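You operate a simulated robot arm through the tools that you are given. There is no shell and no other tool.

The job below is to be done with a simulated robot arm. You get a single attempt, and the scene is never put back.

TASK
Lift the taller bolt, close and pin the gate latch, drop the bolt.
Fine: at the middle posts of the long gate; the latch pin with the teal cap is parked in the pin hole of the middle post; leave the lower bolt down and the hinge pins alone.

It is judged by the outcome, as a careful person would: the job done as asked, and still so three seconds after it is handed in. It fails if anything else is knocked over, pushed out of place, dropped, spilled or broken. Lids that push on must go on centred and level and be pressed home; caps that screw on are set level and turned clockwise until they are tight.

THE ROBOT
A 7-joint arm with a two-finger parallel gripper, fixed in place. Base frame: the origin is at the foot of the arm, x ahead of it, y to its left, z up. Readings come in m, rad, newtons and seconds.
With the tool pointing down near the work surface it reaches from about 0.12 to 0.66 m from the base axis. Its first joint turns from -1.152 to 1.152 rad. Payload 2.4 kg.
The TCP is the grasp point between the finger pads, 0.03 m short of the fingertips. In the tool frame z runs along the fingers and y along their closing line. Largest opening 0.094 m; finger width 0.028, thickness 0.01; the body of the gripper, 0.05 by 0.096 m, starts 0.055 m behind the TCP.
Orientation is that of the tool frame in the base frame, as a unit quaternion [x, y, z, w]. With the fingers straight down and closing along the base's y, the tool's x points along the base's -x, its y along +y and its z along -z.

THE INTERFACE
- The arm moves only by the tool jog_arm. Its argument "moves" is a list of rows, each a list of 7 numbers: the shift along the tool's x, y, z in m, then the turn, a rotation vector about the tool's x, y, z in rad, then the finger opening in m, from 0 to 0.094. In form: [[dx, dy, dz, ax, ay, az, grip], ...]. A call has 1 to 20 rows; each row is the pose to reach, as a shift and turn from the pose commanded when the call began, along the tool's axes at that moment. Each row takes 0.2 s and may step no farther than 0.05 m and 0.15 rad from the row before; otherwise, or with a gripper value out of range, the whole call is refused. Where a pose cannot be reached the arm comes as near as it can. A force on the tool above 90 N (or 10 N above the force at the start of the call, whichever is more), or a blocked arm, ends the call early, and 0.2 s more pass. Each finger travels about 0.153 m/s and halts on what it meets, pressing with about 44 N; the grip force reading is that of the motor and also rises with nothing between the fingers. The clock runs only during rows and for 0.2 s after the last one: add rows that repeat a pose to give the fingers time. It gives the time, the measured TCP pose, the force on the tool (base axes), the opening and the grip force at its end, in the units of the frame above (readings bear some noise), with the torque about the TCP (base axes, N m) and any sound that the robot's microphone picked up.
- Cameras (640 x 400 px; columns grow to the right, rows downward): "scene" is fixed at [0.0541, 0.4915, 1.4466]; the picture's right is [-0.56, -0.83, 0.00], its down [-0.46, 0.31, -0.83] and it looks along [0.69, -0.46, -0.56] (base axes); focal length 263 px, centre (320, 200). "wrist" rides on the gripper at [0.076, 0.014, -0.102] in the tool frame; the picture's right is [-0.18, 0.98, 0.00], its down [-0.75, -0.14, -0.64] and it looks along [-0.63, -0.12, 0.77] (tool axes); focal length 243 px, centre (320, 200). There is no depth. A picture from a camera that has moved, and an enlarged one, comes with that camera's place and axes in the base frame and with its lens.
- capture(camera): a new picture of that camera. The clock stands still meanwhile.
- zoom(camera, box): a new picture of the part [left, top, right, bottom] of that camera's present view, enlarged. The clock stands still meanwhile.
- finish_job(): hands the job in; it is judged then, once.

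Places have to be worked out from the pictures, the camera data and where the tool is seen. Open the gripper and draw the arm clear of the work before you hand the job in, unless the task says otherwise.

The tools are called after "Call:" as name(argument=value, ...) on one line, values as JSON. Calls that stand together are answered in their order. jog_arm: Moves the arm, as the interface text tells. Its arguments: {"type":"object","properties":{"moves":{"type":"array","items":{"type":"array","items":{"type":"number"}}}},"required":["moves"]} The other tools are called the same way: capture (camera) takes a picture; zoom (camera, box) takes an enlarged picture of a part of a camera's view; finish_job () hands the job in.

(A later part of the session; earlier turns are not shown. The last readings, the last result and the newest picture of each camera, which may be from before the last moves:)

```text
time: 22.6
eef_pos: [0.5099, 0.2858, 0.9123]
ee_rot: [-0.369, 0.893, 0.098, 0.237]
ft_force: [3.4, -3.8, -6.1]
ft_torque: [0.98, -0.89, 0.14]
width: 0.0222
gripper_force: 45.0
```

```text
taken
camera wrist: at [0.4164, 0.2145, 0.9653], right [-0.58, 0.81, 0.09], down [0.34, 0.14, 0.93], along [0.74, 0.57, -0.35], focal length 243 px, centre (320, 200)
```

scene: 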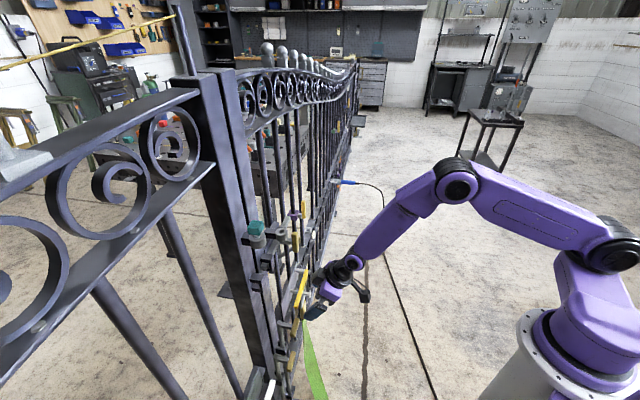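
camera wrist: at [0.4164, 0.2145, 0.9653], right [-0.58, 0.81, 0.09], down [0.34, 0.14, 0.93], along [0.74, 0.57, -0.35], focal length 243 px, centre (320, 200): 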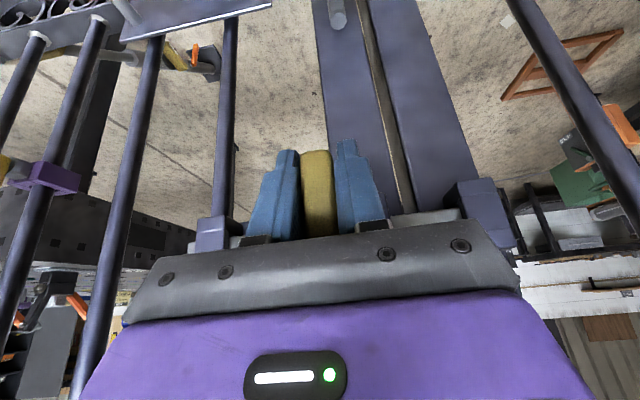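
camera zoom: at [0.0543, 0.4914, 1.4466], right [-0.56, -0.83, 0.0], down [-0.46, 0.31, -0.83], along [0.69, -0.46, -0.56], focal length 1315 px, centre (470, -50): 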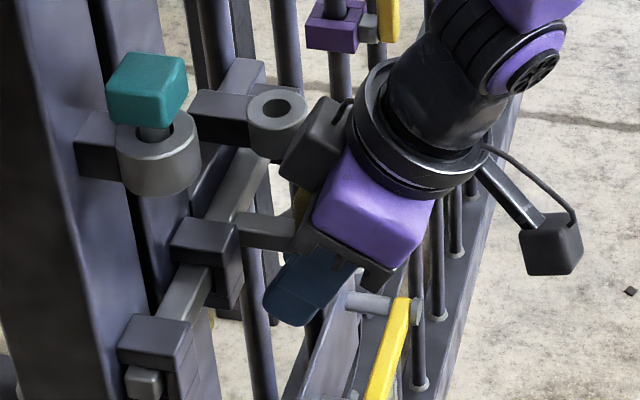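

The bar's end now protrudes through the keeper. I push the last few millimetres to the stop.

Call:
jog_arm(moves=[[0, 0.003, 0, 0, 0, 0, 0.005], [0, 0.006, 0, 0, 0, 0, 0.005], [0, 0.009, 0, 0, 0, 0, 0.005], [0, 0.009, 0, 0, 0, 0, 0.005]])

Call:
zoom(camera="scene", box=[230, 210, 350, 290])

```text
time: 23.6
eef_pos: [0.5089, 0.2847, 0.9132]
ee_rot: [-0.362, 0.896, 0.095, 0.239]
ft_force: [47.9, -12.0, -19.3]
ft_torque: [0.26, 1.23, 1.0]
width: 0.0223
gripper_force: 45.3
```

```text
5.00 times, centred on (290, 250) of scene
camera zoom: at [0.0558, 0.4914, 1.4466], right [-0.56, -0.83, 0.0], down [-0.46, 0.31, -0.83], along [0.69, -0.46, -0.56], focal length 1315 px, centre (470, -50)
```

zoom: 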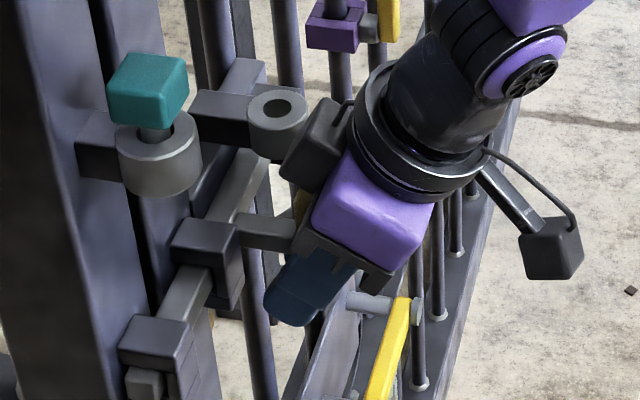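

The stop is reached (48 N). I ease the command back so there is no load, then open and check that the bar stays.

Call:
jog_arm(moves=[[0, -0.005, 0, 0, 0, 0, 0.005], [0, -0.0085, 0, 0, 0, 0, 0.005], [0, -0.0085, 0, 0, 0, 0, 0.005], [0, -0.0085, 0, 0, 0, 0, 0.03], [0, -0.0085, 0, 0, 0, 0, 0.05], [0, -0.0085, 0, 0, 0, 0, 0.05]])

Call:
capture(camera="wrist")

```text
time: 25.0
eef_pos: [0.5079, 0.2868, 0.9133]
ee_rot: [-0.37, 0.893, 0.098, 0.237]
ft_force: [0.3, -0.6, -0.1]
ft_torque: [-0.04, -0.02, 0.03]
width: 0.0501
gripper_force: 0.1
```

```text
taken
camera wrist: at [0.4156, 0.2153, 0.9652], right [-0.58, 0.81, 0.09], down [0.34, 0.14, 0.93], along [0.74, 0.57, -0.35], focal length 243 px, centre (320, 200)
```

wrist: 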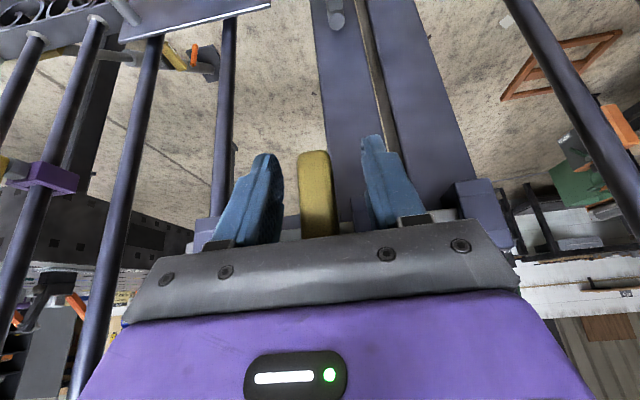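

Released. I retreat along the approach line and look at the closed latch.

Call:
jog_arm(moves=[[0.0107, 0, -0.036, 0, 0, 0, 0.06], [0.0214, 0, -0.072, 0, 0, 0, 0.07], [0.0321, 0, -0.108, 0, 0, 0, 0.08], [0.0428, 0, -0.144, 0, 0, 0, 0.09], [0.0535, 0, -0.18, 0, 0, 0, 0.094], [0.0535, 0, -0.18, 0, 0, 0, 0.094]])

Call:
capture(camera="wrist")

Call:
zoom(camera="wrist", box=[240, 80, 440, 205])

Call:
zoom(camera="scene", box=[230, 210, 350, 290])

```text
time: 26.4
eef_pos: [0.4119, 0.1891, 1.0416]
ee_rot: [-0.369, 0.893, 0.099, 0.237]
ft_force: [-0.7, 0.1, 0.1]
ft_torque: [-0.01, -0.01, 0.01]
width: 0.0941
gripper_force: 0.1
```

```text
taken
camera wrist: at [0.32, 0.118, 1.0944], right [-0.58, 0.81, 0.09], down [0.34, 0.14, 0.93], along [0.74, 0.57, -0.35], focal length 243 px, centre (320, 200)
```

wrist: 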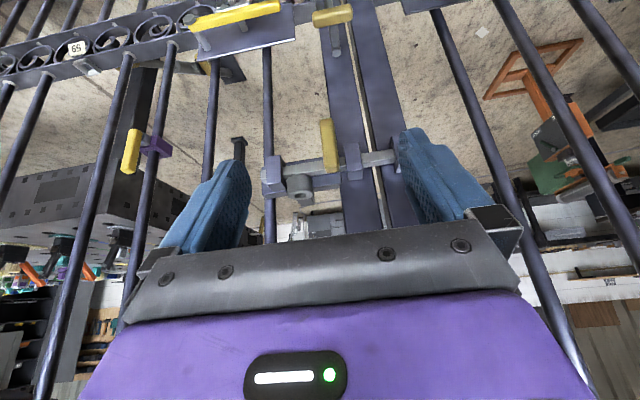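

```text
3.20 times, centred on (340, 142) of wrist
camera zoom: at [0.32, 0.118, 1.0944], right [-0.58, 0.81, 0.09], down [0.34, 0.14, 0.93], along [0.74, 0.57, -0.35], focal length 776 px, centre (256, 384)
```

zoom: 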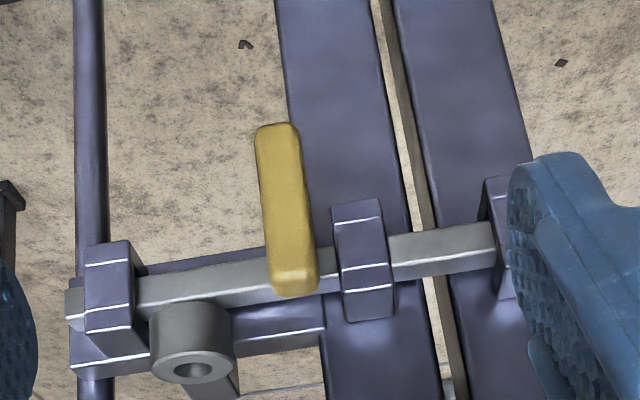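

```text
5.00 times, centred on (290, 250) of scene
camera zoom: at [0.0541, 0.4915, 1.4466], right [-0.56, -0.83, 0.0], down [-0.46, 0.31, -0.83], along [0.69, -0.46, -0.56], focal length 1315 px, centre (470, -50)
```

zoom: 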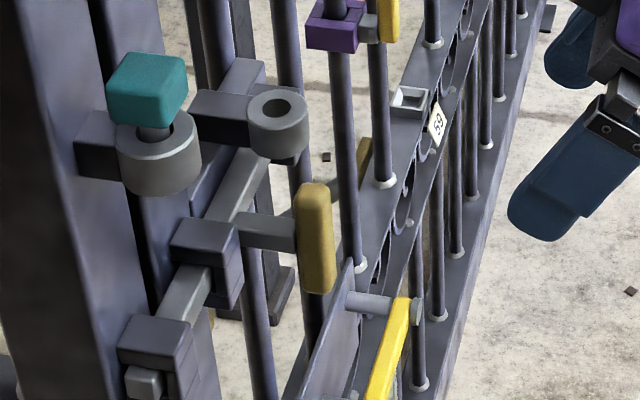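

The latch bar is now closed through the keeper. I inspect the ring's hole to understand how the pin locks the bar.

Call:
zoom(camera="wrist", box=[260, 150, 350, 210])

Call:
zoom(camera="scene", box=[260, 222, 300, 247])

Call:
zoom(camera="scene", box=[240, 215, 280, 240])

```text
6.67 times, centred on (305, 180) of wrist
camera zoom: at [0.32, 0.118, 1.0944], right [-0.58, 0.81, 0.09], down [0.34, 0.14, 0.93], along [0.74, 0.57, -0.35], focal length 1618 px, centre (420, 333)
```

zoom: 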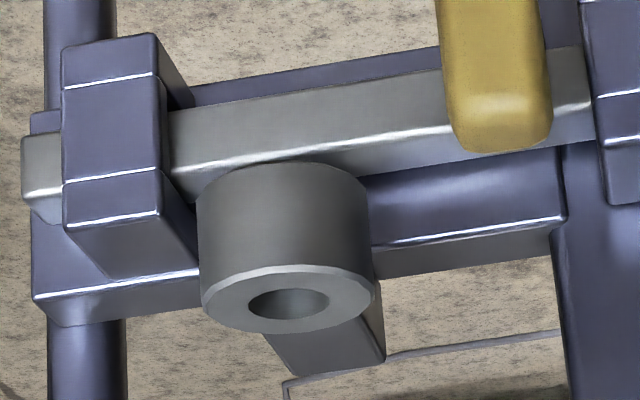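

```text
16.00 times, centred on (280, 234) of scene
camera zoom: at [0.0541, 0.4915, 1.4466], right [-0.56, -0.83, 0.0], down [-0.46, 0.31, -0.83], along [0.69, -0.46, -0.56], focal length 4209 px, centre (960, -352)
```

zoom: 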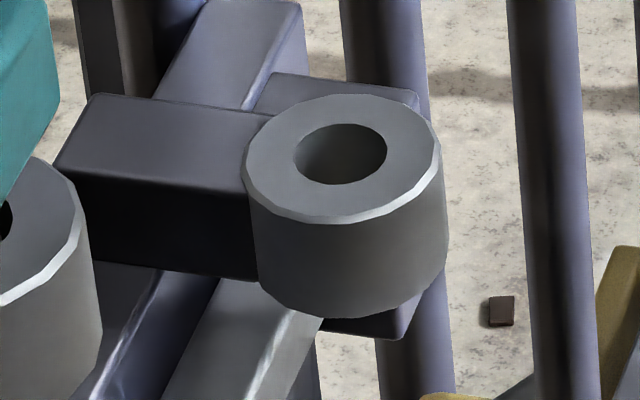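

```text
16.00 times, centred on (260, 228) of scene
camera zoom: at [0.0541, 0.4915, 1.4466], right [-0.56, -0.83, 0.0], down [-0.46, 0.31, -0.83], along [0.69, -0.46, -0.56], focal length 4209 px, centre (1280, -240)
```

zoom: 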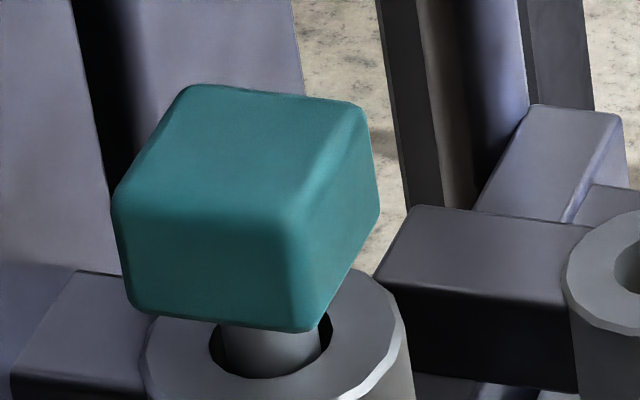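

The pin (Ø≈12.6 mm) goes into the ring (hole ≈15.6 mm) in front of the bar, right of the handle stub. The cap is a ~28 mm block aligned with the gate at s≈0.069, p≈0.596, z≈1.099. I move up to view it closely.

Call:
jog_arm(moves=[[-0.0225, 0.0177, -0.0212, 0, 0, 0, 0.08], [-0.045, 0.0354, -0.0425, 0, 0, 0, 0.07], [-0.0676, 0.0532, -0.0637, 0, 0, 0, 0.06], [-0.0902, 0.0709, -0.085, 0, 0, 0, 0.055], [-0.1127, 0.0886, -0.1062, 0, 0, 0, 0.055], [-0.1127, 0.0886, -0.1062, 0, 0, 0, 0.055]])

Call:
capture(camera="wrist")

Call:
zoom(camera="wrist", box=[250, 70, 410, 170])

Call:
zoom(camera="scene", box=[230, 190, 350, 270])

```text
time: 27.8
eef_pos: [0.3817, 0.2852, 1.1907]
ee_rot: [-0.37, 0.893, 0.099, 0.237]
ft_force: [0.7, -0.3, 0.3]
ft_torque: [0.02, -0.02, -0.02]
width: 0.055
gripper_force: 0.1
```

```text
taken
camera wrist: at [0.289, 0.2129, 1.2429], right [-0.58, 0.81, 0.09], down [0.34, 0.14, 0.93], along [0.74, 0.57, -0.35], focal length 243 px, centre (320, 200)
```

wrist: 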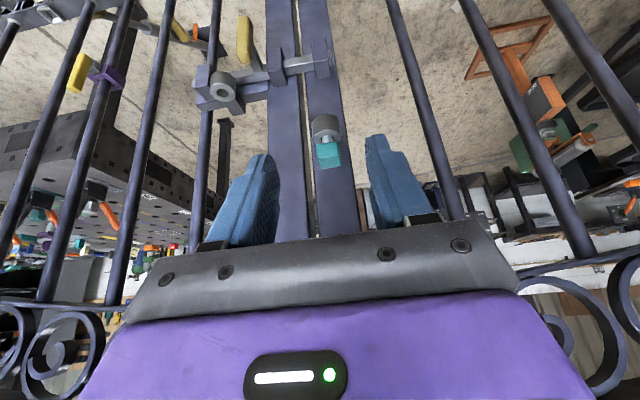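

```text
4.00 times, centred on (330, 120) of wrist
camera zoom: at [0.289, 0.2129, 1.2429], right [-0.58, 0.81, 0.09], down [0.34, 0.14, 0.93], along [0.74, 0.57, -0.35], focal length 970 px, centre (280, 520)
```

zoom: 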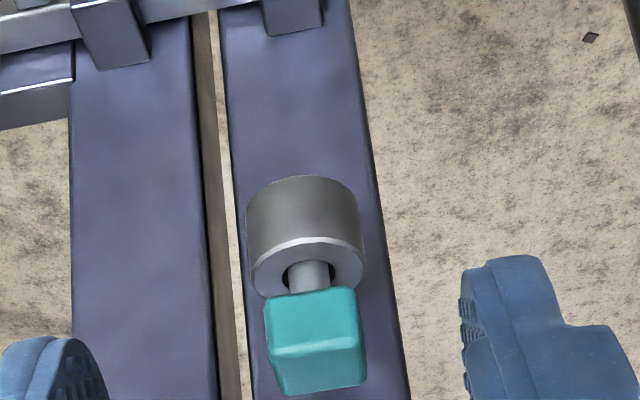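

```text
5.00 times, centred on (290, 230) of scene
camera zoom: at [0.0541, 0.4915, 1.4466], right [-0.56, -0.83, 0.0], down [-0.46, 0.31, -0.83], along [0.69, -0.46, -0.56], focal length 1315 px, centre (470, 50)
```

zoom: 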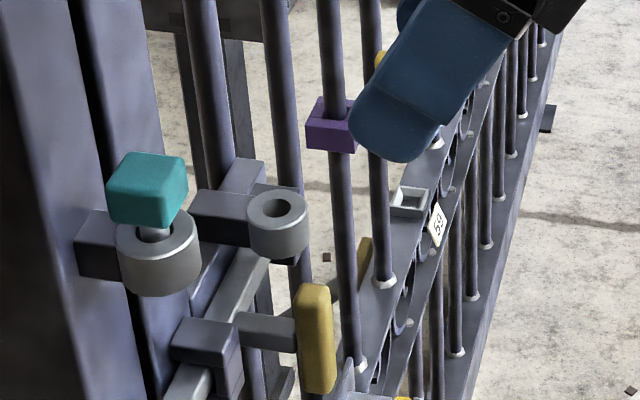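

Cap centre refined: s≈0.0694, p≈0.5957, z≈1.0995. I approach so that the cap will sit ~2 cm past the TCP (near the fingertips), pausing short of it.

Call:
jog_arm(moves=[[-0.0156, -0.0012, 0.0302, 0, 0, 0, 0.055], [-0.0312, -0.0012, 0.0604, 0, 0, 0, 0.055], [-0.0437, -0.0012, 0.0846, 0, 0, 0, 0.055], [-0.0437, -0.0012, 0.0846, 0, 0, 0, 0.055]])

Call:
capture(camera="wrist")

Call:
zoom(camera="scene", box=[220, 190, 340, 270])

```text
time: 28.8
eef_pos: [0.4379, 0.3405, 1.1391]
ee_rot: [-0.37, 0.892, 0.101, 0.238]
ft_force: [-0.2, 0.0, -0.3]
ft_torque: [0.01, 0.01, -0.01]
width: 0.055
gripper_force: 0.1
```

```text
taken
camera wrist: at [0.3461, 0.268, 1.1903], right [-0.58, 0.81, 0.1], down [0.34, 0.13, 0.93], along [0.74, 0.58, -0.35], focal length 243 px, centre (320, 200)
```

wrist: 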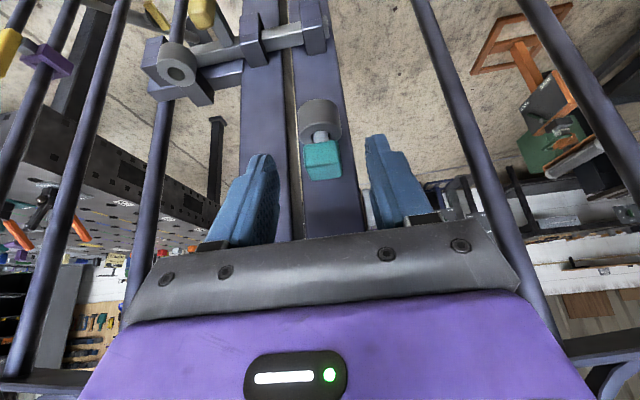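

```text
5.00 times, centred on (280, 230) of scene
camera zoom: at [0.0541, 0.4915, 1.4466], right [-0.56, -0.83, 0.0], down [-0.46, 0.31, -0.83], along [0.69, -0.46, -0.56], focal length 1315 px, centre (520, 50)
```

zoom: 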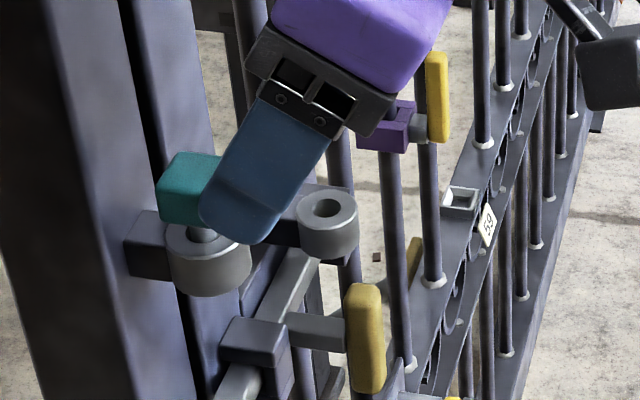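

The cap is centred in the fingers' column. I advance the remaining 4 cm around it.

Call:
jog_arm(moves=[[-0.0066, -0.0005, 0.0123, 0, 0, 0, 0.055], [-0.0132, -0.0005, 0.0246, 0, 0, 0, 0.055], [-0.0197, -0.0005, 0.0368, 0, 0, 0, 0.055], [-0.0197, -0.0005, 0.0368, 0, 0, 0, 0.055]])

Call:
capture(camera="wrist")

Call:
zoom(camera="scene", box=[220, 190, 340, 270])

```text
time: 29.8
eef_pos: [0.4643, 0.3631, 1.116]
ee_rot: [-0.371, 0.891, 0.104, 0.239]
ft_force: [-0.7, 0.3, 0.5]
ft_torque: [0.03, 0.0, 0.0]
width: 0.0552
gripper_force: 0.0
```

```text
taken
camera wrist: at [0.3725, 0.2918, 1.1676], right [-0.58, 0.8, 0.1], down [0.34, 0.13, 0.93], along [0.74, 0.58, -0.35], focal length 243 px, centre (320, 200)
```

wrist: 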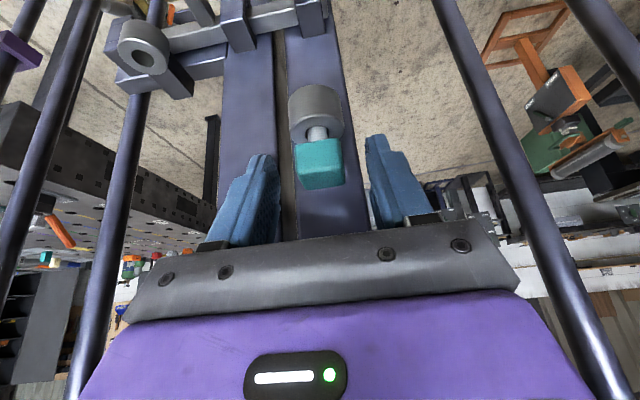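

```text
5.00 times, centred on (280, 230) of scene
camera zoom: at [0.0541, 0.4915, 1.4466], right [-0.56, -0.83, 0.0], down [-0.46, 0.31, -0.83], along [0.69, -0.46, -0.56], focal length 1315 px, centre (520, 50)
```

zoom: 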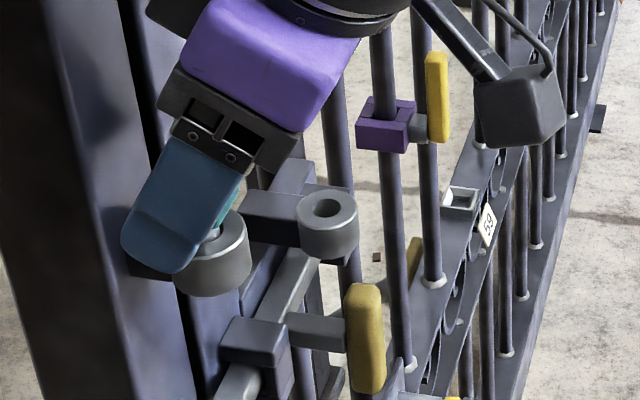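

The cap is between the fingers, well centred. I close gently on it.

Call:
jog_arm(moves=[[0, 0.001, 0, 0, 0, 0, 0.045], [0, 0.001, 0, 0, 0, 0, 0.035], [0, 0.001, 0, 0, 0, 0, 0.02], [0, 0.001, 0, 0, 0, 0, 0.015], [0, 0.001, 0, 0, 0, 0, 0.015]])

Call:
capture(camera="wrist")

Call:
zoom(camera="wrist", box=[260, 70, 380, 230])

```text
time: 31.0
eef_pos: [0.4631, 0.3649, 1.1169]
ee_rot: [-0.37, 0.892, 0.104, 0.238]
ft_force: [-0.3, 0.3, -0.2]
ft_torque: [0.0, 0.02, -0.02]
width: 0.0255
gripper_force: 44.1
```

```text
taken
camera wrist: at [0.3718, 0.292, 1.1675], right [-0.59, 0.8, 0.1], down [0.34, 0.13, 0.93], along [0.74, 0.58, -0.35], focal length 243 px, centre (320, 200)
```

wrist: 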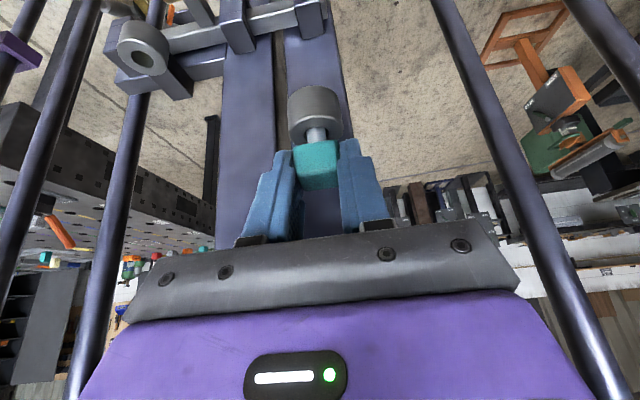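

```text
2.50 times, centred on (320, 150) of wrist
camera zoom: at [0.3718, 0.292, 1.1675], right [-0.59, 0.8, 0.1], down [0.34, 0.13, 0.93], along [0.74, 0.58, -0.35], focal length 606 px, centre (320, 325)
```

zoom: 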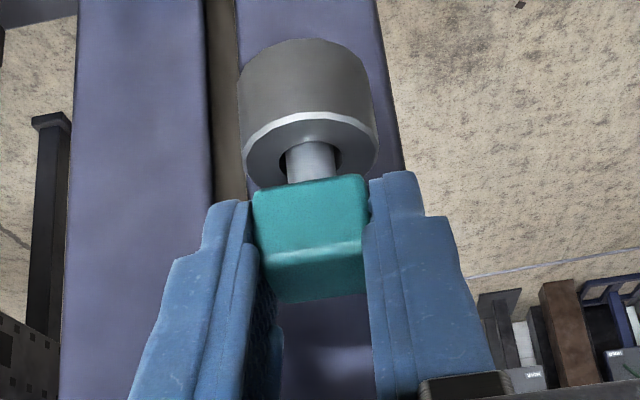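

Cap gripped (0.0255). I lift straight up 6 cm and look for the pin's lower end.

Call:
jog_arm(moves=[[-0.005, 0, -0.0087, 0, 0, 0, 0.015], [-0.01, 0, -0.0174, 0, 0, 0, 0.015], [-0.0199, 0, -0.0347, 0, 0, 0, 0.015], [-0.0299, 0, -0.0521, 0, 0, 0, 0.015], [-0.0299, 0, -0.0521, 0, 0, 0, 0.015]])

Call:
capture(camera="wrist")

Call:
zoom(camera="scene", box=[220, 180, 340, 260])

```text
time: 32.2
eef_pos: [0.4664, 0.3511, 1.1695]
ee_rot: [-0.371, 0.89, 0.111, 0.24]
ft_force: [-0.1, 0.5, 0.8]
ft_torque: [-0.01, 0.02, 0.0]
width: 0.0148
gripper_force: 0.2
out of reach, approached as far as the arm can: row 1, 2, 3, 4, 5
```

```text
taken
camera wrist: at [0.3761, 0.2776, 1.2192], right [-0.59, 0.8, 0.11], down [0.34, 0.12, 0.93], along [0.73, 0.59, -0.34], focal length 243 px, centre (320, 200)
```

wrist: 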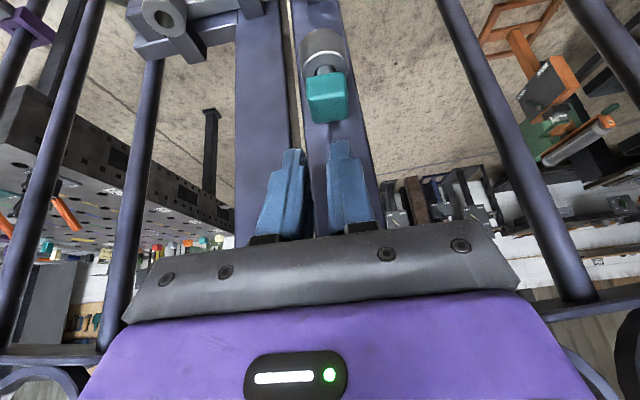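

```text
5.00 times, centred on (280, 220) of scene
camera zoom: at [0.0541, 0.4915, 1.4466], right [-0.56, -0.83, 0.0], down [-0.46, 0.31, -0.83], along [0.69, -0.46, -0.56], focal length 1315 px, centre (520, 100)
```

zoom: 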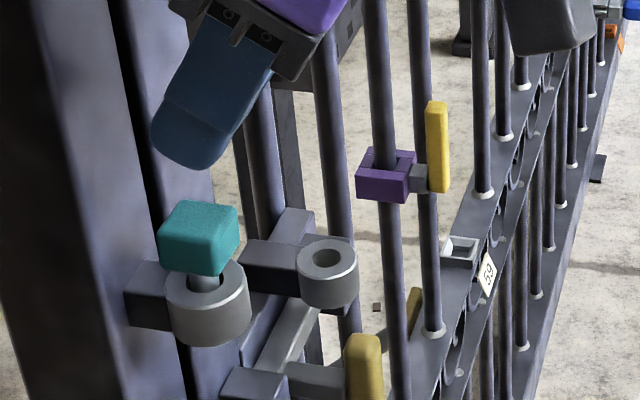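

The arm hit its reach limit while lifting and the fingers slid off the cap; the pin appears still parked. I check its state closely before re-planning with a flatter tool tilt.

Call:
zoom(camera="scene", box=[240, 210, 290, 241])

Call:
zoom(camera="wrist", box=[270, 10, 390, 130])

```text
12.80 times, centred on (265, 226) of scene
camera zoom: at [0.0541, 0.4915, 1.4466], right [-0.56, -0.83, 0.0], down [-0.46, 0.31, -0.83], along [0.69, -0.46, -0.56], focal length 3367 px, centre (1024, -126)
```

zoom: 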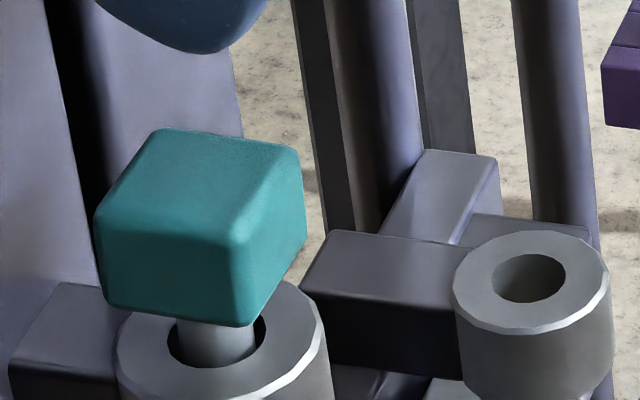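

```text
3.33 times, centred on (330, 70) of wrist
camera zoom: at [0.3761, 0.2776, 1.2192], right [-0.59, 0.8, 0.11], down [0.34, 0.12, 0.93], along [0.73, 0.59, -0.34], focal length 809 px, centre (287, 633)
```

zoom: 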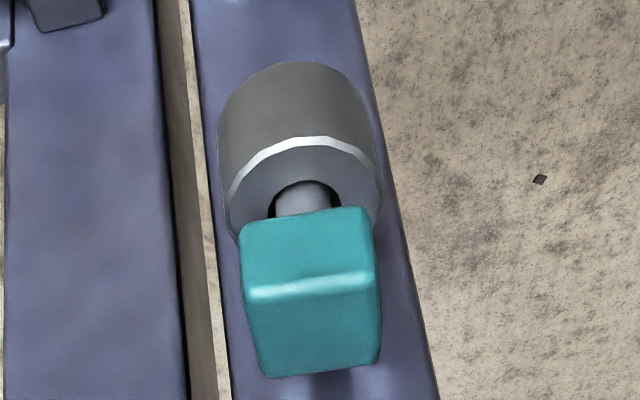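

The pin is still parked, upright, only slightly yawed. I back away horizontally from the gate.

Call:
jog_arm(moves=[[0.026, 0, -0.015, 0, 0, 0, 0.02], [0.052, 0, -0.03, 0, 0, 0, 0.04], [0.078, 0, -0.045, 0, 0, 0, 0.055], [0.104, 0, -0.06, 0, 0, 0, 0.055], [0.104, 0, -0.06, 0, 0, 0, 0.055]])

```text
time: 33.4
eef_pos: [0.3828, 0.2668, 1.1701]
ee_rot: [-0.371, 0.893, 0.099, 0.237]
ft_force: [0.4, 0.1, 0.0]
ft_torque: [0.01, 0.0, 0.02]
width: 0.055
gripper_force: 0.0
```

Now I flatten the tool tilt to ~60° about the closing axis, at this safe distance.

Call:
jog_arm(moves=[[0, 0.003, 0, 0, -0.13, 0, 0.055], [0, 0.006, 0, 0, -0.26, 0, 0.055], [0, 0.009, 0, 0, -0.39, 0, 0.055], [0, 0.012, 0, 0, -0.52, 0, 0.055], [0, 0.012, 0, 0, -0.52, 0, 0.055]])

Call:
capture(camera="wrist")

Call:
capture(camera="scene")

```text
time: 34.6
eef_pos: [0.3752, 0.2746, 1.1691]
ee_rot: [-0.331, 0.802, 0.19, 0.46]
ft_force: [-0.2, -0.2, 1.1]
ft_torque: [-0.02, -0.03, 0.02]
width: 0.0549
gripper_force: 0.1
```

```text
taken
camera wrist: at [0.2748, 0.1963, 1.1556], right [-0.63, 0.76, 0.16], down [-0.02, -0.22, 0.98], along [0.78, 0.61, 0.16], focal length 243 px, centre (320, 200)
```

wrist: 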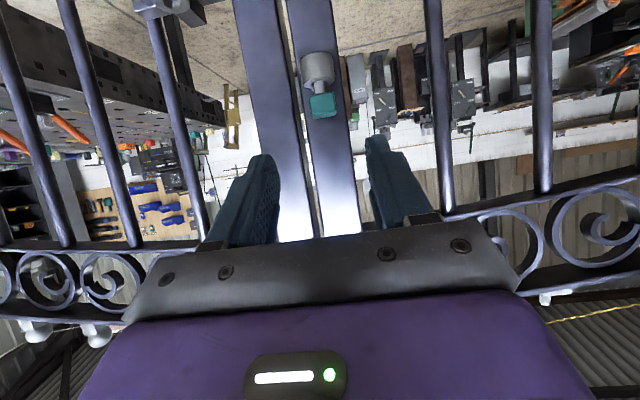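

```text
taken
```

scene: 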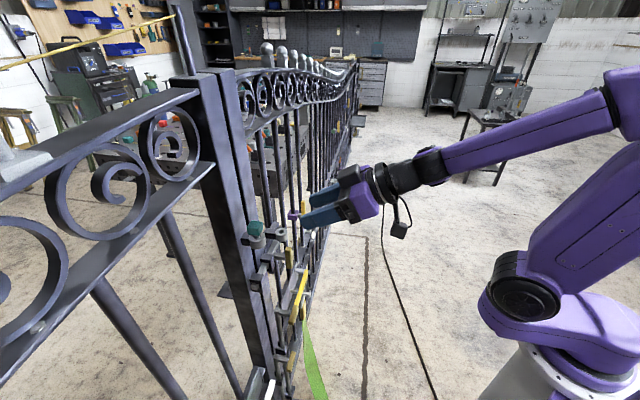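

The 59.6° tilt is reached cleanly. I test the raised position over the parked pin (free space above the cap) to make sure the arm can reach it without drift.

Call:
jog_arm(moves=[[-0.018, 0.0005, 0.0252, 0, 0, 0, 0.055], [-0.0359, 0.001, 0.0504, 0, 0, 0, 0.055], [-0.0538, 0.0017, 0.0755, 0, 0, 0, 0.055], [-0.0717, 0.0017, 0.1007, 0, 0, 0, 0.055], [-0.0717, 0.0017, 0.1007, 0, 0, 0, 0.055]])

Call:
capture(camera="wrist")

Call:
zoom(camera="scene", box=[210, 170, 350, 260])

```text
time: 35.8
eef_pos: [0.4619, 0.3628, 1.1796]
ee_rot: [-0.331, 0.802, 0.19, 0.46]
ft_force: [-0.2, 0.1, 0.7]
ft_torque: [0.04, 0.04, -0.04]
width: 0.055
gripper_force: 0.0
```

```text
taken
camera wrist: at [0.3612, 0.2852, 1.1669], right [-0.63, 0.76, 0.16], down [-0.02, -0.22, 0.97], along [0.78, 0.61, 0.16], focal length 243 px, centre (320, 200)
```

wrist: 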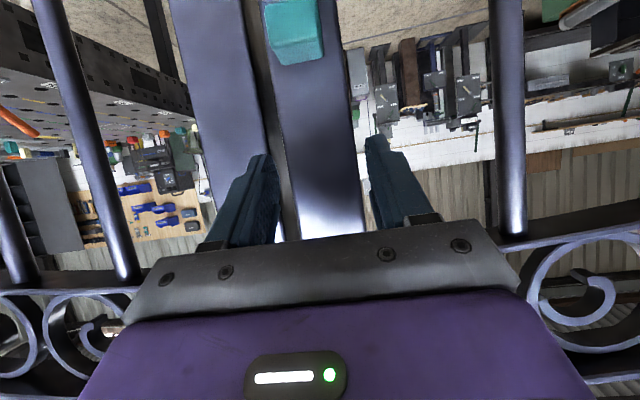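

```text
4.44 times, centred on (280, 215) of scene
camera zoom: at [0.0541, 0.4915, 1.4466], right [-0.56, -0.83, 0.0], down [-0.46, 0.31, -0.83], along [0.69, -0.46, -0.56], focal length 1169 px, centre (498, 133)
```

zoom: 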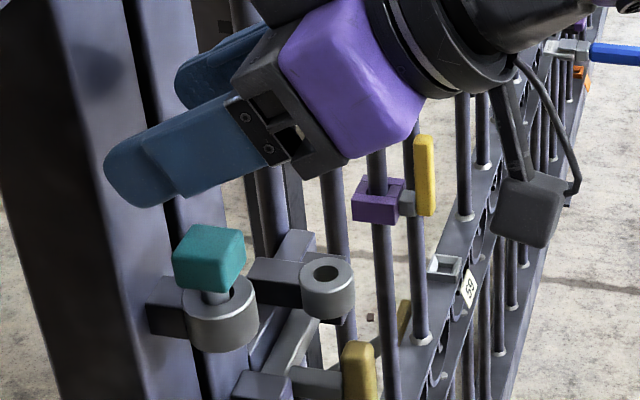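

This raised pose is reached exactly with no drift. I descend vertically with the fingers straddling the cap.

Call:
jog_arm(moves=[[0.0195, 0, 0.0114, 0, 0, 0, 0.055], [0.039, 0, 0.0228, 0, 0, 0, 0.055], [0.0584, 0, 0.0342, 0, 0, 0, 0.055], [0.0584, 0, 0.0342, 0, 0, 0, 0.055]])

Call:
capture(camera="wrist")

Call:
zoom(camera="scene", box=[210, 190, 350, 280])

```text
time: 36.8
eef_pos: [0.4606, 0.3632, 1.1118]
ee_rot: [-0.331, 0.802, 0.19, 0.459]
ft_force: [0.4, -0.1, -0.2]
ft_torque: [-0.03, -0.03, -0.02]
width: 0.0549
gripper_force: 0.0
```

```text
taken
camera wrist: at [0.3606, 0.2854, 1.0988], right [-0.63, 0.76, 0.16], down [-0.02, -0.22, 0.97], along [0.78, 0.61, 0.16], focal length 243 px, centre (320, 200)
```

wrist: 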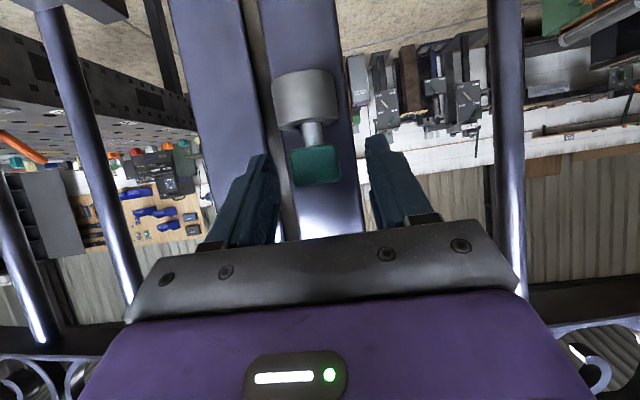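

```text
4.44 times, centred on (280, 235) of scene
camera zoom: at [0.0541, 0.4915, 1.4466], right [-0.56, -0.83, 0.0], down [-0.46, 0.31, -0.83], along [0.69, -0.46, -0.56], focal length 1169 px, centre (498, 44)
```

zoom: 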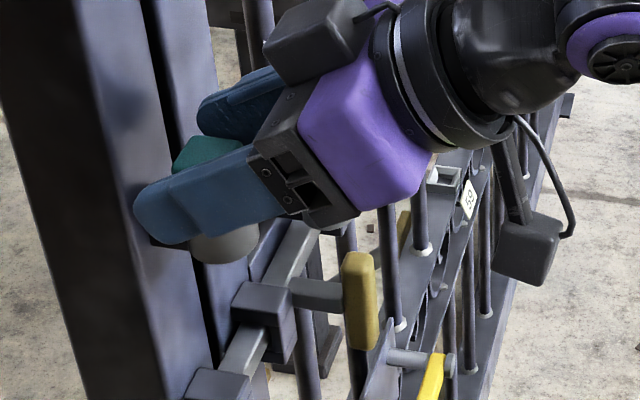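

The cap is between the fingers (cap s≈0.070). I shift 1 mm and close.

Call:
jog_arm(moves=[[0, -0.001, 0, 0, 0, 0, 0.045], [0, -0.001, 0, 0, 0, 0, 0.035], [0, -0.001, 0, 0, 0, 0, 0.02], [0, -0.001, 0, 0, 0, 0, 0.01], [0, -0.001, 0, 0, 0, 0, 0.01]])

Call:
capture(camera="wrist")

Call:
zoom(camera="scene", box=[230, 200, 310, 260])

```text
time: 38.0
eef_pos: [0.4606, 0.3641, 1.1123]
ee_rot: [-0.332, 0.802, 0.19, 0.46]
ft_force: [0.4, -0.7, 1.6]
ft_torque: [0.03, 0.0, -0.01]
width: 0.0256
gripper_force: 44.3
```

```text
taken
camera wrist: at [0.3611, 0.2846, 1.0991], right [-0.63, 0.76, 0.16], down [-0.02, -0.22, 0.97], along [0.78, 0.61, 0.16], focal length 243 px, centre (320, 200)
```

wrist: 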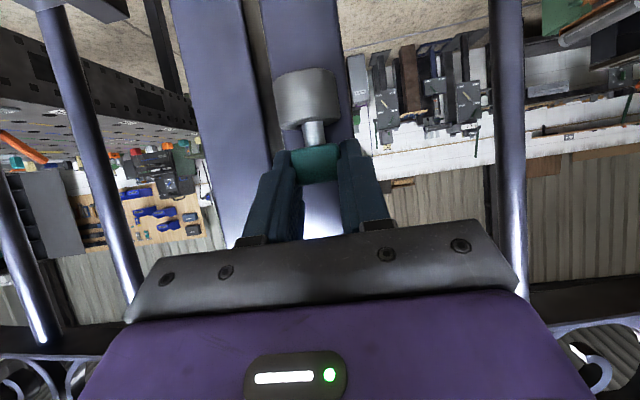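

```text
6.67 times, centred on (270, 230) of scene
camera zoom: at [0.0541, 0.4915, 1.4466], right [-0.56, -0.83, 0.0], down [-0.46, 0.31, -0.83], along [0.69, -0.46, -0.56], focal length 1754 px, centre (653, 0)
```

zoom: 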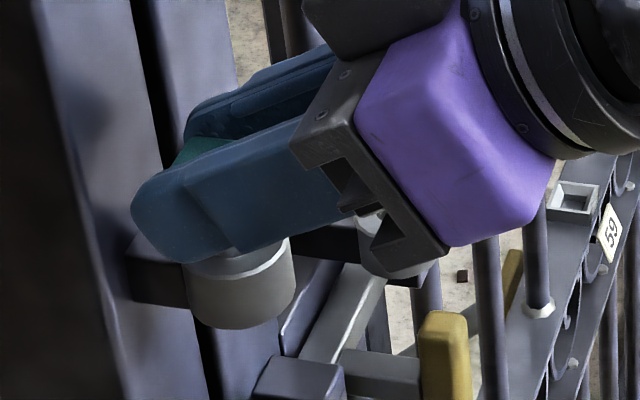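

Gripped at 0.0256. I lift vertically 2 cm and check that the pin comes along.

Call:
jog_arm(moves=[[-0.0043, 0, -0.0025, 0, 0, 0, 0.01], [-0.0086, 0, -0.0051, 0, 0, 0, 0.01], [-0.013, 0, -0.0076, 0, 0, 0, 0.01], [-0.0173, 0, -0.0101, 0, 0, 0, 0.01], [-0.0173, 0, -0.0101, 0, 0, 0, 0.01]])

Call:
capture(camera="wrist")

Call:
zoom(camera="wrist", box=[250, 60, 390, 220])

```text
time: 39.2
eef_pos: [0.4611, 0.3628, 1.1329]
ee_rot: [-0.332, 0.802, 0.19, 0.459]
ft_force: [-0.4, -1.1, -2.6]
ft_torque: [-0.01, -0.01, 0.02]
width: 0.0255
gripper_force: 43.8
```

```text
taken
camera wrist: at [0.3611, 0.2841, 1.1196], right [-0.63, 0.76, 0.16], down [-0.02, -0.22, 0.97], along [0.78, 0.61, 0.16], focal length 243 px, centre (320, 200)
```

wrist: 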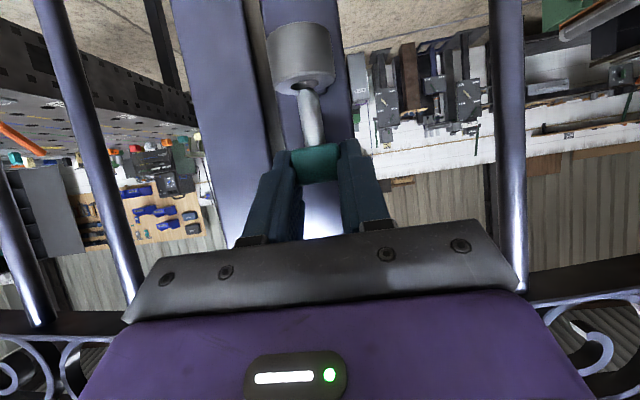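

```text
2.50 times, centred on (320, 140) of wrist
camera zoom: at [0.3611, 0.2841, 1.1196], right [-0.63, 0.76, 0.16], down [-0.02, -0.22, 0.97], along [0.78, 0.61, 0.16], focal length 606 px, centre (320, 350)
```

zoom: 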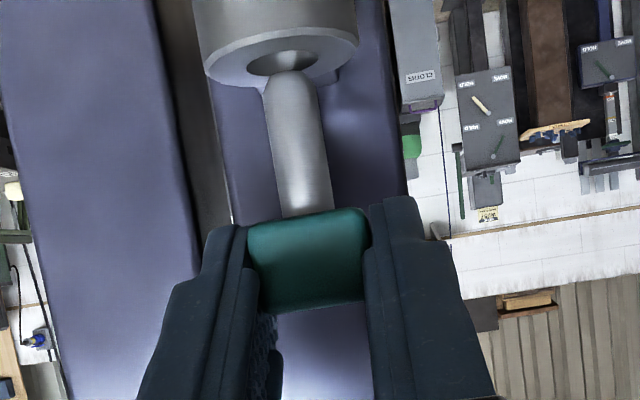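

The pin rises with the cap. I lift another 4 cm to clear the ring and see its tip.

Call:
jog_arm(moves=[[-0.0086, 0, -0.0051, 0, 0, 0, 0.01], [-0.0173, 0, -0.0101, 0, 0, 0, 0.01], [-0.0259, 0, -0.0152, 0, 0, 0, 0.01], [-0.0345, 0, -0.0202, 0, 0, 0, 0.01], [-0.0345, 0, -0.0202, 0, 0, 0, 0.01]])

Call:
capture(camera="wrist")

Call:
zoom(camera="wrist", box=[250, 20, 390, 180])

Call:
zoom(camera="scene", box=[220, 190, 320, 260])

```text
time: 40.4
eef_pos: [0.4589, 0.3628, 1.1725]
ee_rot: [-0.332, 0.802, 0.19, 0.459]
ft_force: [-0.7, 0.4, -1.8]
ft_torque: [-0.01, -0.02, 0.01]
width: 0.0252
gripper_force: 43.7
```

```text
taken
camera wrist: at [0.3609, 0.2845, 1.1592], right [-0.63, 0.76, 0.16], down [-0.02, -0.22, 0.97], along [0.78, 0.61, 0.16], focal length 243 px, centre (320, 200)
```

wrist: 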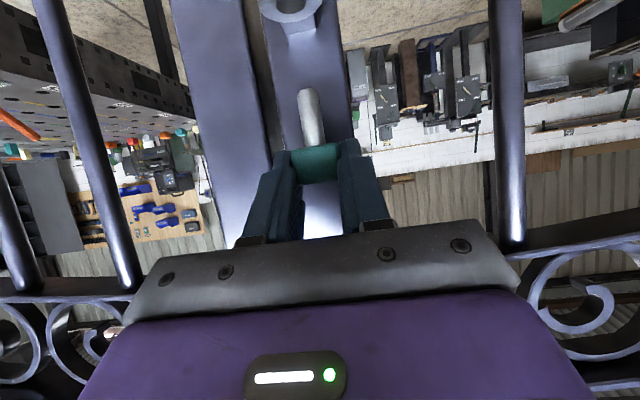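

```text
2.50 times, centred on (320, 100) of wrist
camera zoom: at [0.3609, 0.2845, 1.1592], right [-0.63, 0.76, 0.16], down [-0.02, -0.22, 0.97], along [0.78, 0.61, 0.16], focal length 606 px, centre (320, 450)
```

zoom: 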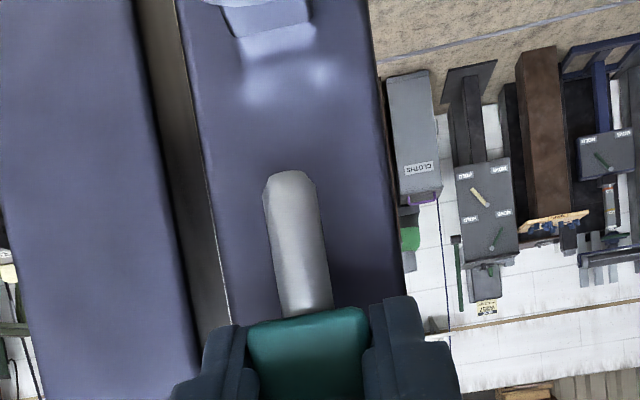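

```text
5.71 times, centred on (270, 225) of scene
camera zoom: at [0.0541, 0.4915, 1.4466], right [-0.56, -0.83, 0.0], down [-0.46, 0.31, -0.83], along [0.69, -0.46, -0.56], focal length 1503 px, centre (606, 57)
```

zoom: 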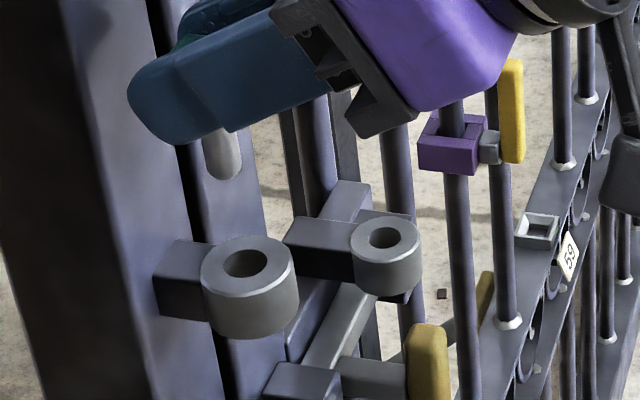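

The pin is out, upright, with a rounded nose ~4 cm below the cap centre. I carry it right along the gate at this height toward the latch ring (s≈0.2055).

Call:
jog_arm(moves=[[-0.0003, -0.02, 0.0005, 0, 0, 0, 0.01], [-0.0006, -0.045, 0.001, 0, 0, 0, 0.01], [-0.001, -0.07, 0.0015, 0, 0, 0, 0.01], [-0.0013, -0.095, 0.002, 0, 0, 0, 0.01], [-0.0016, -0.12, 0.0025, 0, 0, 0, 0.01], [-0.0018, -0.1363, 0.003, 0, 0, 0, 0.01], [-0.0018, -0.1363, 0.003, 0, 0, 0, 0.01]])

Call:
capture(camera="wrist")

Call:
zoom(camera="scene", box=[230, 190, 350, 270])

```text
time: 42.0
eef_pos: [0.5607, 0.27, 1.1718]
ee_rot: [-0.331, 0.802, 0.189, 0.46]
ft_force: [0.9, 0.7, -1.8]
ft_torque: [0.0, 0.03, -0.01]
width: 0.0252
gripper_force: 44.0
```

```text
taken
camera wrist: at [0.4601, 0.1903, 1.1586], right [-0.63, 0.76, 0.16], down [-0.02, -0.22, 0.97], along [0.78, 0.61, 0.16], focal length 243 px, centre (320, 200)
```

wrist: 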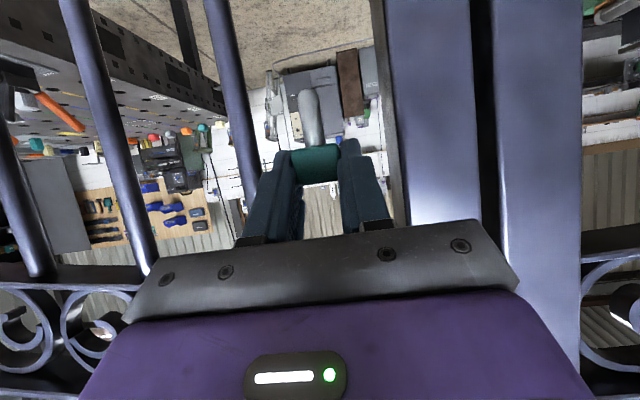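

```text
5.00 times, centred on (290, 230) of scene
camera zoom: at [0.0541, 0.4915, 1.4466], right [-0.56, -0.83, 0.0], down [-0.46, 0.31, -0.83], along [0.69, -0.46, -0.56], focal length 1315 px, centre (470, 50)
```

zoom: 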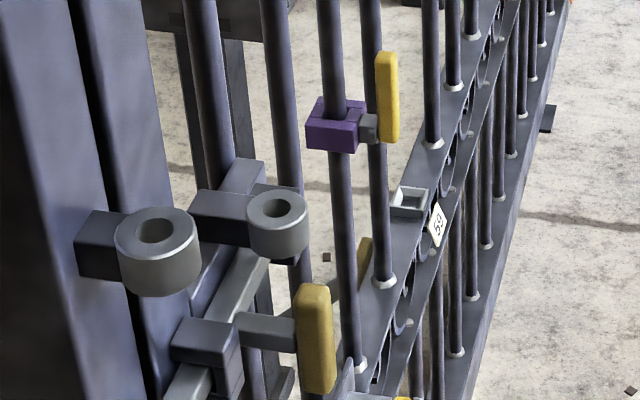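

Now s≈0.206, p≈0.587, z≈1.172. I descend until the nose is ~2 cm above the latch ring, with a small p correction.

Call:
jog_arm(moves=[[0.0217, 0.0002, 0.012, 0, 0, 0, 0.01], [0.0434, 0.0004, 0.024, 0, 0, 0, 0.01], [0.0652, 0.0006, 0.0361, 0, 0, 0, 0.01], [0.0869, 0.0008, 0.0481, 0, 0, 0, 0.01], [0.1086, 0.001, 0.0601, 0, 0, 0, 0.01], [0.1086, 0.001, 0.0601, 0, 0, 0, 0.01]])

Call:
capture(camera="wrist")

Call:
zoom(camera="wrist", box=[250, 20, 390, 180])

Call:
zoom(camera="scene", box=[250, 195, 330, 250])

```text
time: 43.4
eef_pos: [0.5568, 0.2677, 1.048]
ee_rot: [-0.331, 0.802, 0.19, 0.46]
ft_force: [-0.4, -0.1, -1.4]
ft_torque: [-0.01, -0.01, -0.01]
width: 0.0255
gripper_force: 44.0
```

```text
taken
camera wrist: at [0.4565, 0.1888, 1.0347], right [-0.63, 0.76, 0.16], down [-0.02, -0.22, 0.97], along [0.78, 0.61, 0.16], focal length 243 px, centre (320, 200)
```

wrist: 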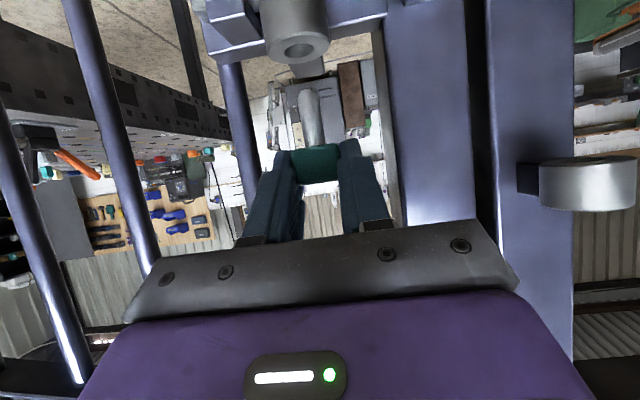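

```text
2.50 times, centred on (320, 100) of wrist
camera zoom: at [0.4565, 0.1888, 1.0347], right [-0.63, 0.76, 0.16], down [-0.02, -0.22, 0.97], along [0.78, 0.61, 0.16], focal length 606 px, centre (320, 450)
```

zoom: 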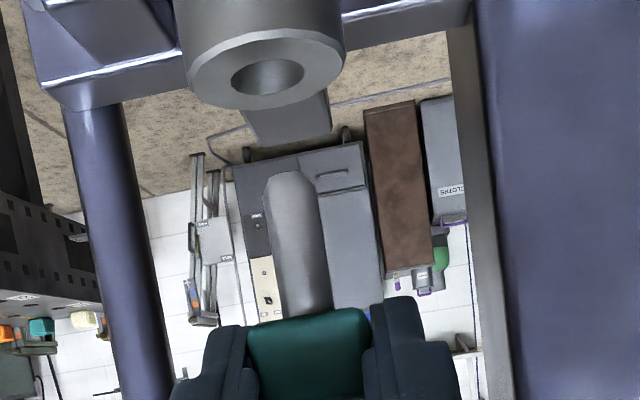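

```text
7.27 times, centred on (290, 222) of scene
camera zoom: at [0.0541, 0.4915, 1.4466], right [-0.56, -0.83, 0.0], down [-0.46, 0.31, -0.83], along [0.69, -0.46, -0.56], focal length 1913 px, centre (538, 36)
```

zoom: 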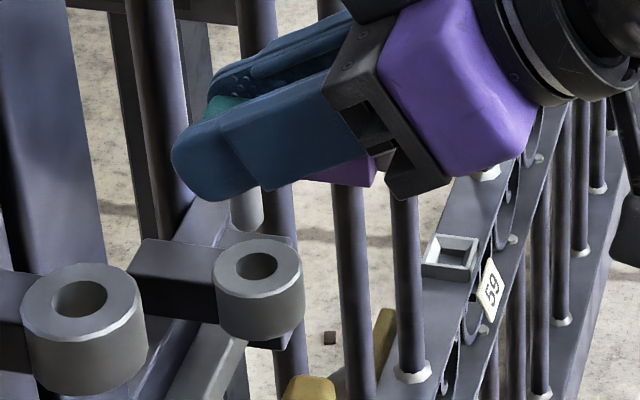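

Pin axis vs ring hole: I estimate the hole ~1.5 mm to the right (+s) and ~1.3 mm nearer the robot (−p). I apply that and lower 1.2 cm for a closer check.

Call:
jog_arm(moves=[[0.0007, -0.0015, -0.0011, 0, 0, 0, 0.01], [0.0059, -0.0015, 0.0019, 0, 0, 0, 0.01], [0.0111, -0.0015, 0.005, 0, 0, 0, 0.01], [0.0111, -0.0015, 0.005, 0, 0, 0, 0.01]])

Call:
zoom(camera="wrist", box=[260, 30, 370, 150])

Call:
zoom(camera="scene", box=[265, 210, 305, 240])

```text
time: 44.4
eef_pos: [0.557, 0.2652, 1.0363]
ee_rot: [-0.331, 0.802, 0.189, 0.46]
ft_force: [0.0, 0.1, -1.4]
ft_torque: [0.0, 0.01, -0.03]
width: 0.0255
gripper_force: 43.9
```

```text
3.33 times, centred on (315, 90) of wrist
camera zoom: at [0.4568, 0.1869, 1.0225], right [-0.63, 0.76, 0.16], down [-0.02, -0.22, 0.97], along [0.78, 0.61, 0.16], focal length 809 px, centre (337, 567)
```

zoom: 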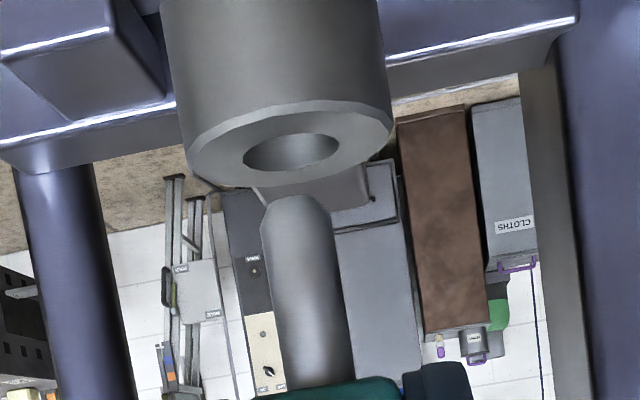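

```text
13.33 times, centred on (285, 225) of scene
camera zoom: at [0.0541, 0.4915, 1.4466], right [-0.56, -0.83, 0.0], down [-0.46, 0.31, -0.83], along [0.69, -0.46, -0.56], focal length 3507 px, centre (787, -133)
```

zoom: 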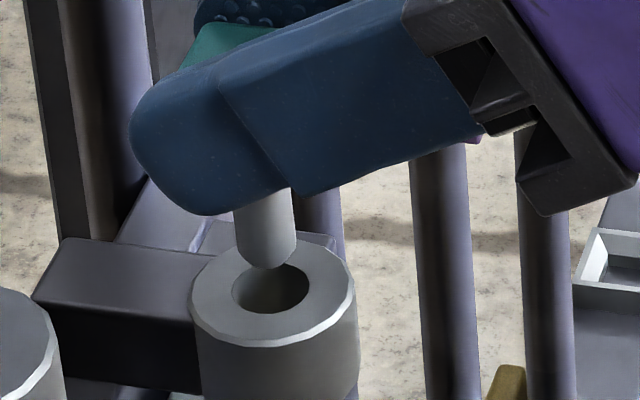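

Alignment is within ~1 mm in both views; nose tip ~5 mm above the ring. I correct 0.6 mm and lower 1.5 cm slowly, watching the force.

Call:
jog_arm(moves=[[0.0002, 0.0006, -0.0003, 0, 0, 0, 0.01], [0.0036, 0.0006, 0.0017, 0, 0, 0, 0.01], [0.0071, 0.0006, 0.0038, 0, 0, 0, 0.01], [0.0105, 0.0006, 0.0058, 0, 0, 0, 0.01], [0.0132, 0.0006, 0.0073, 0, 0, 0, 0.01], [0.0132, 0.0006, 0.0073, 0, 0, 0, 0.01]])

Call:
zoom(camera="wrist", box=[260, 30, 370, 150])

Call:
zoom(camera="scene", box=[265, 210, 305, 240])

```text
time: 45.8
eef_pos: [0.5568, 0.2647, 1.0221]
ee_rot: [-0.332, 0.802, 0.19, 0.46]
ft_force: [-0.3, 0.3, -1.7]
ft_torque: [0.01, 0.03, 0.0]
width: 0.0255
gripper_force: 43.2
```

```text
3.33 times, centred on (315, 90) of wrist
camera zoom: at [0.4564, 0.1867, 1.0077], right [-0.63, 0.76, 0.16], down [-0.02, -0.22, 0.97], along [0.78, 0.61, 0.16], focal length 809 px, centre (337, 567)
```

zoom: 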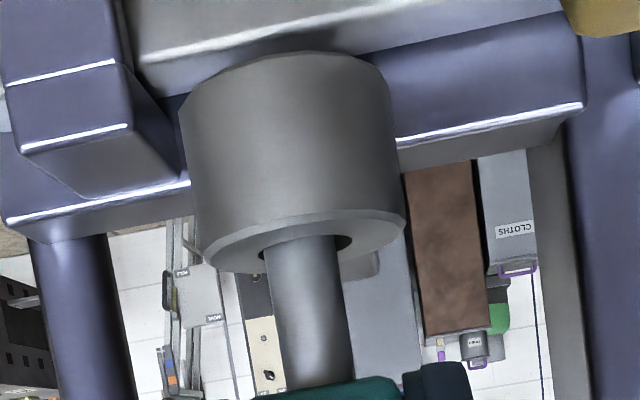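

```text
13.33 times, centred on (285, 225) of scene
camera zoom: at [0.0541, 0.4915, 1.4466], right [-0.56, -0.83, 0.0], down [-0.46, 0.31, -0.83], along [0.69, -0.46, -0.56], focal length 3507 px, centre (787, -133)
```

zoom: 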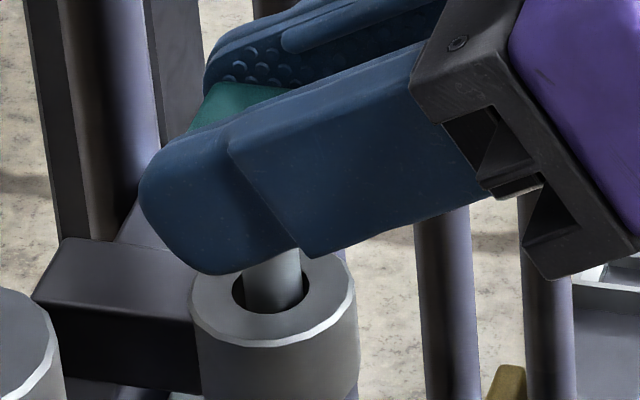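

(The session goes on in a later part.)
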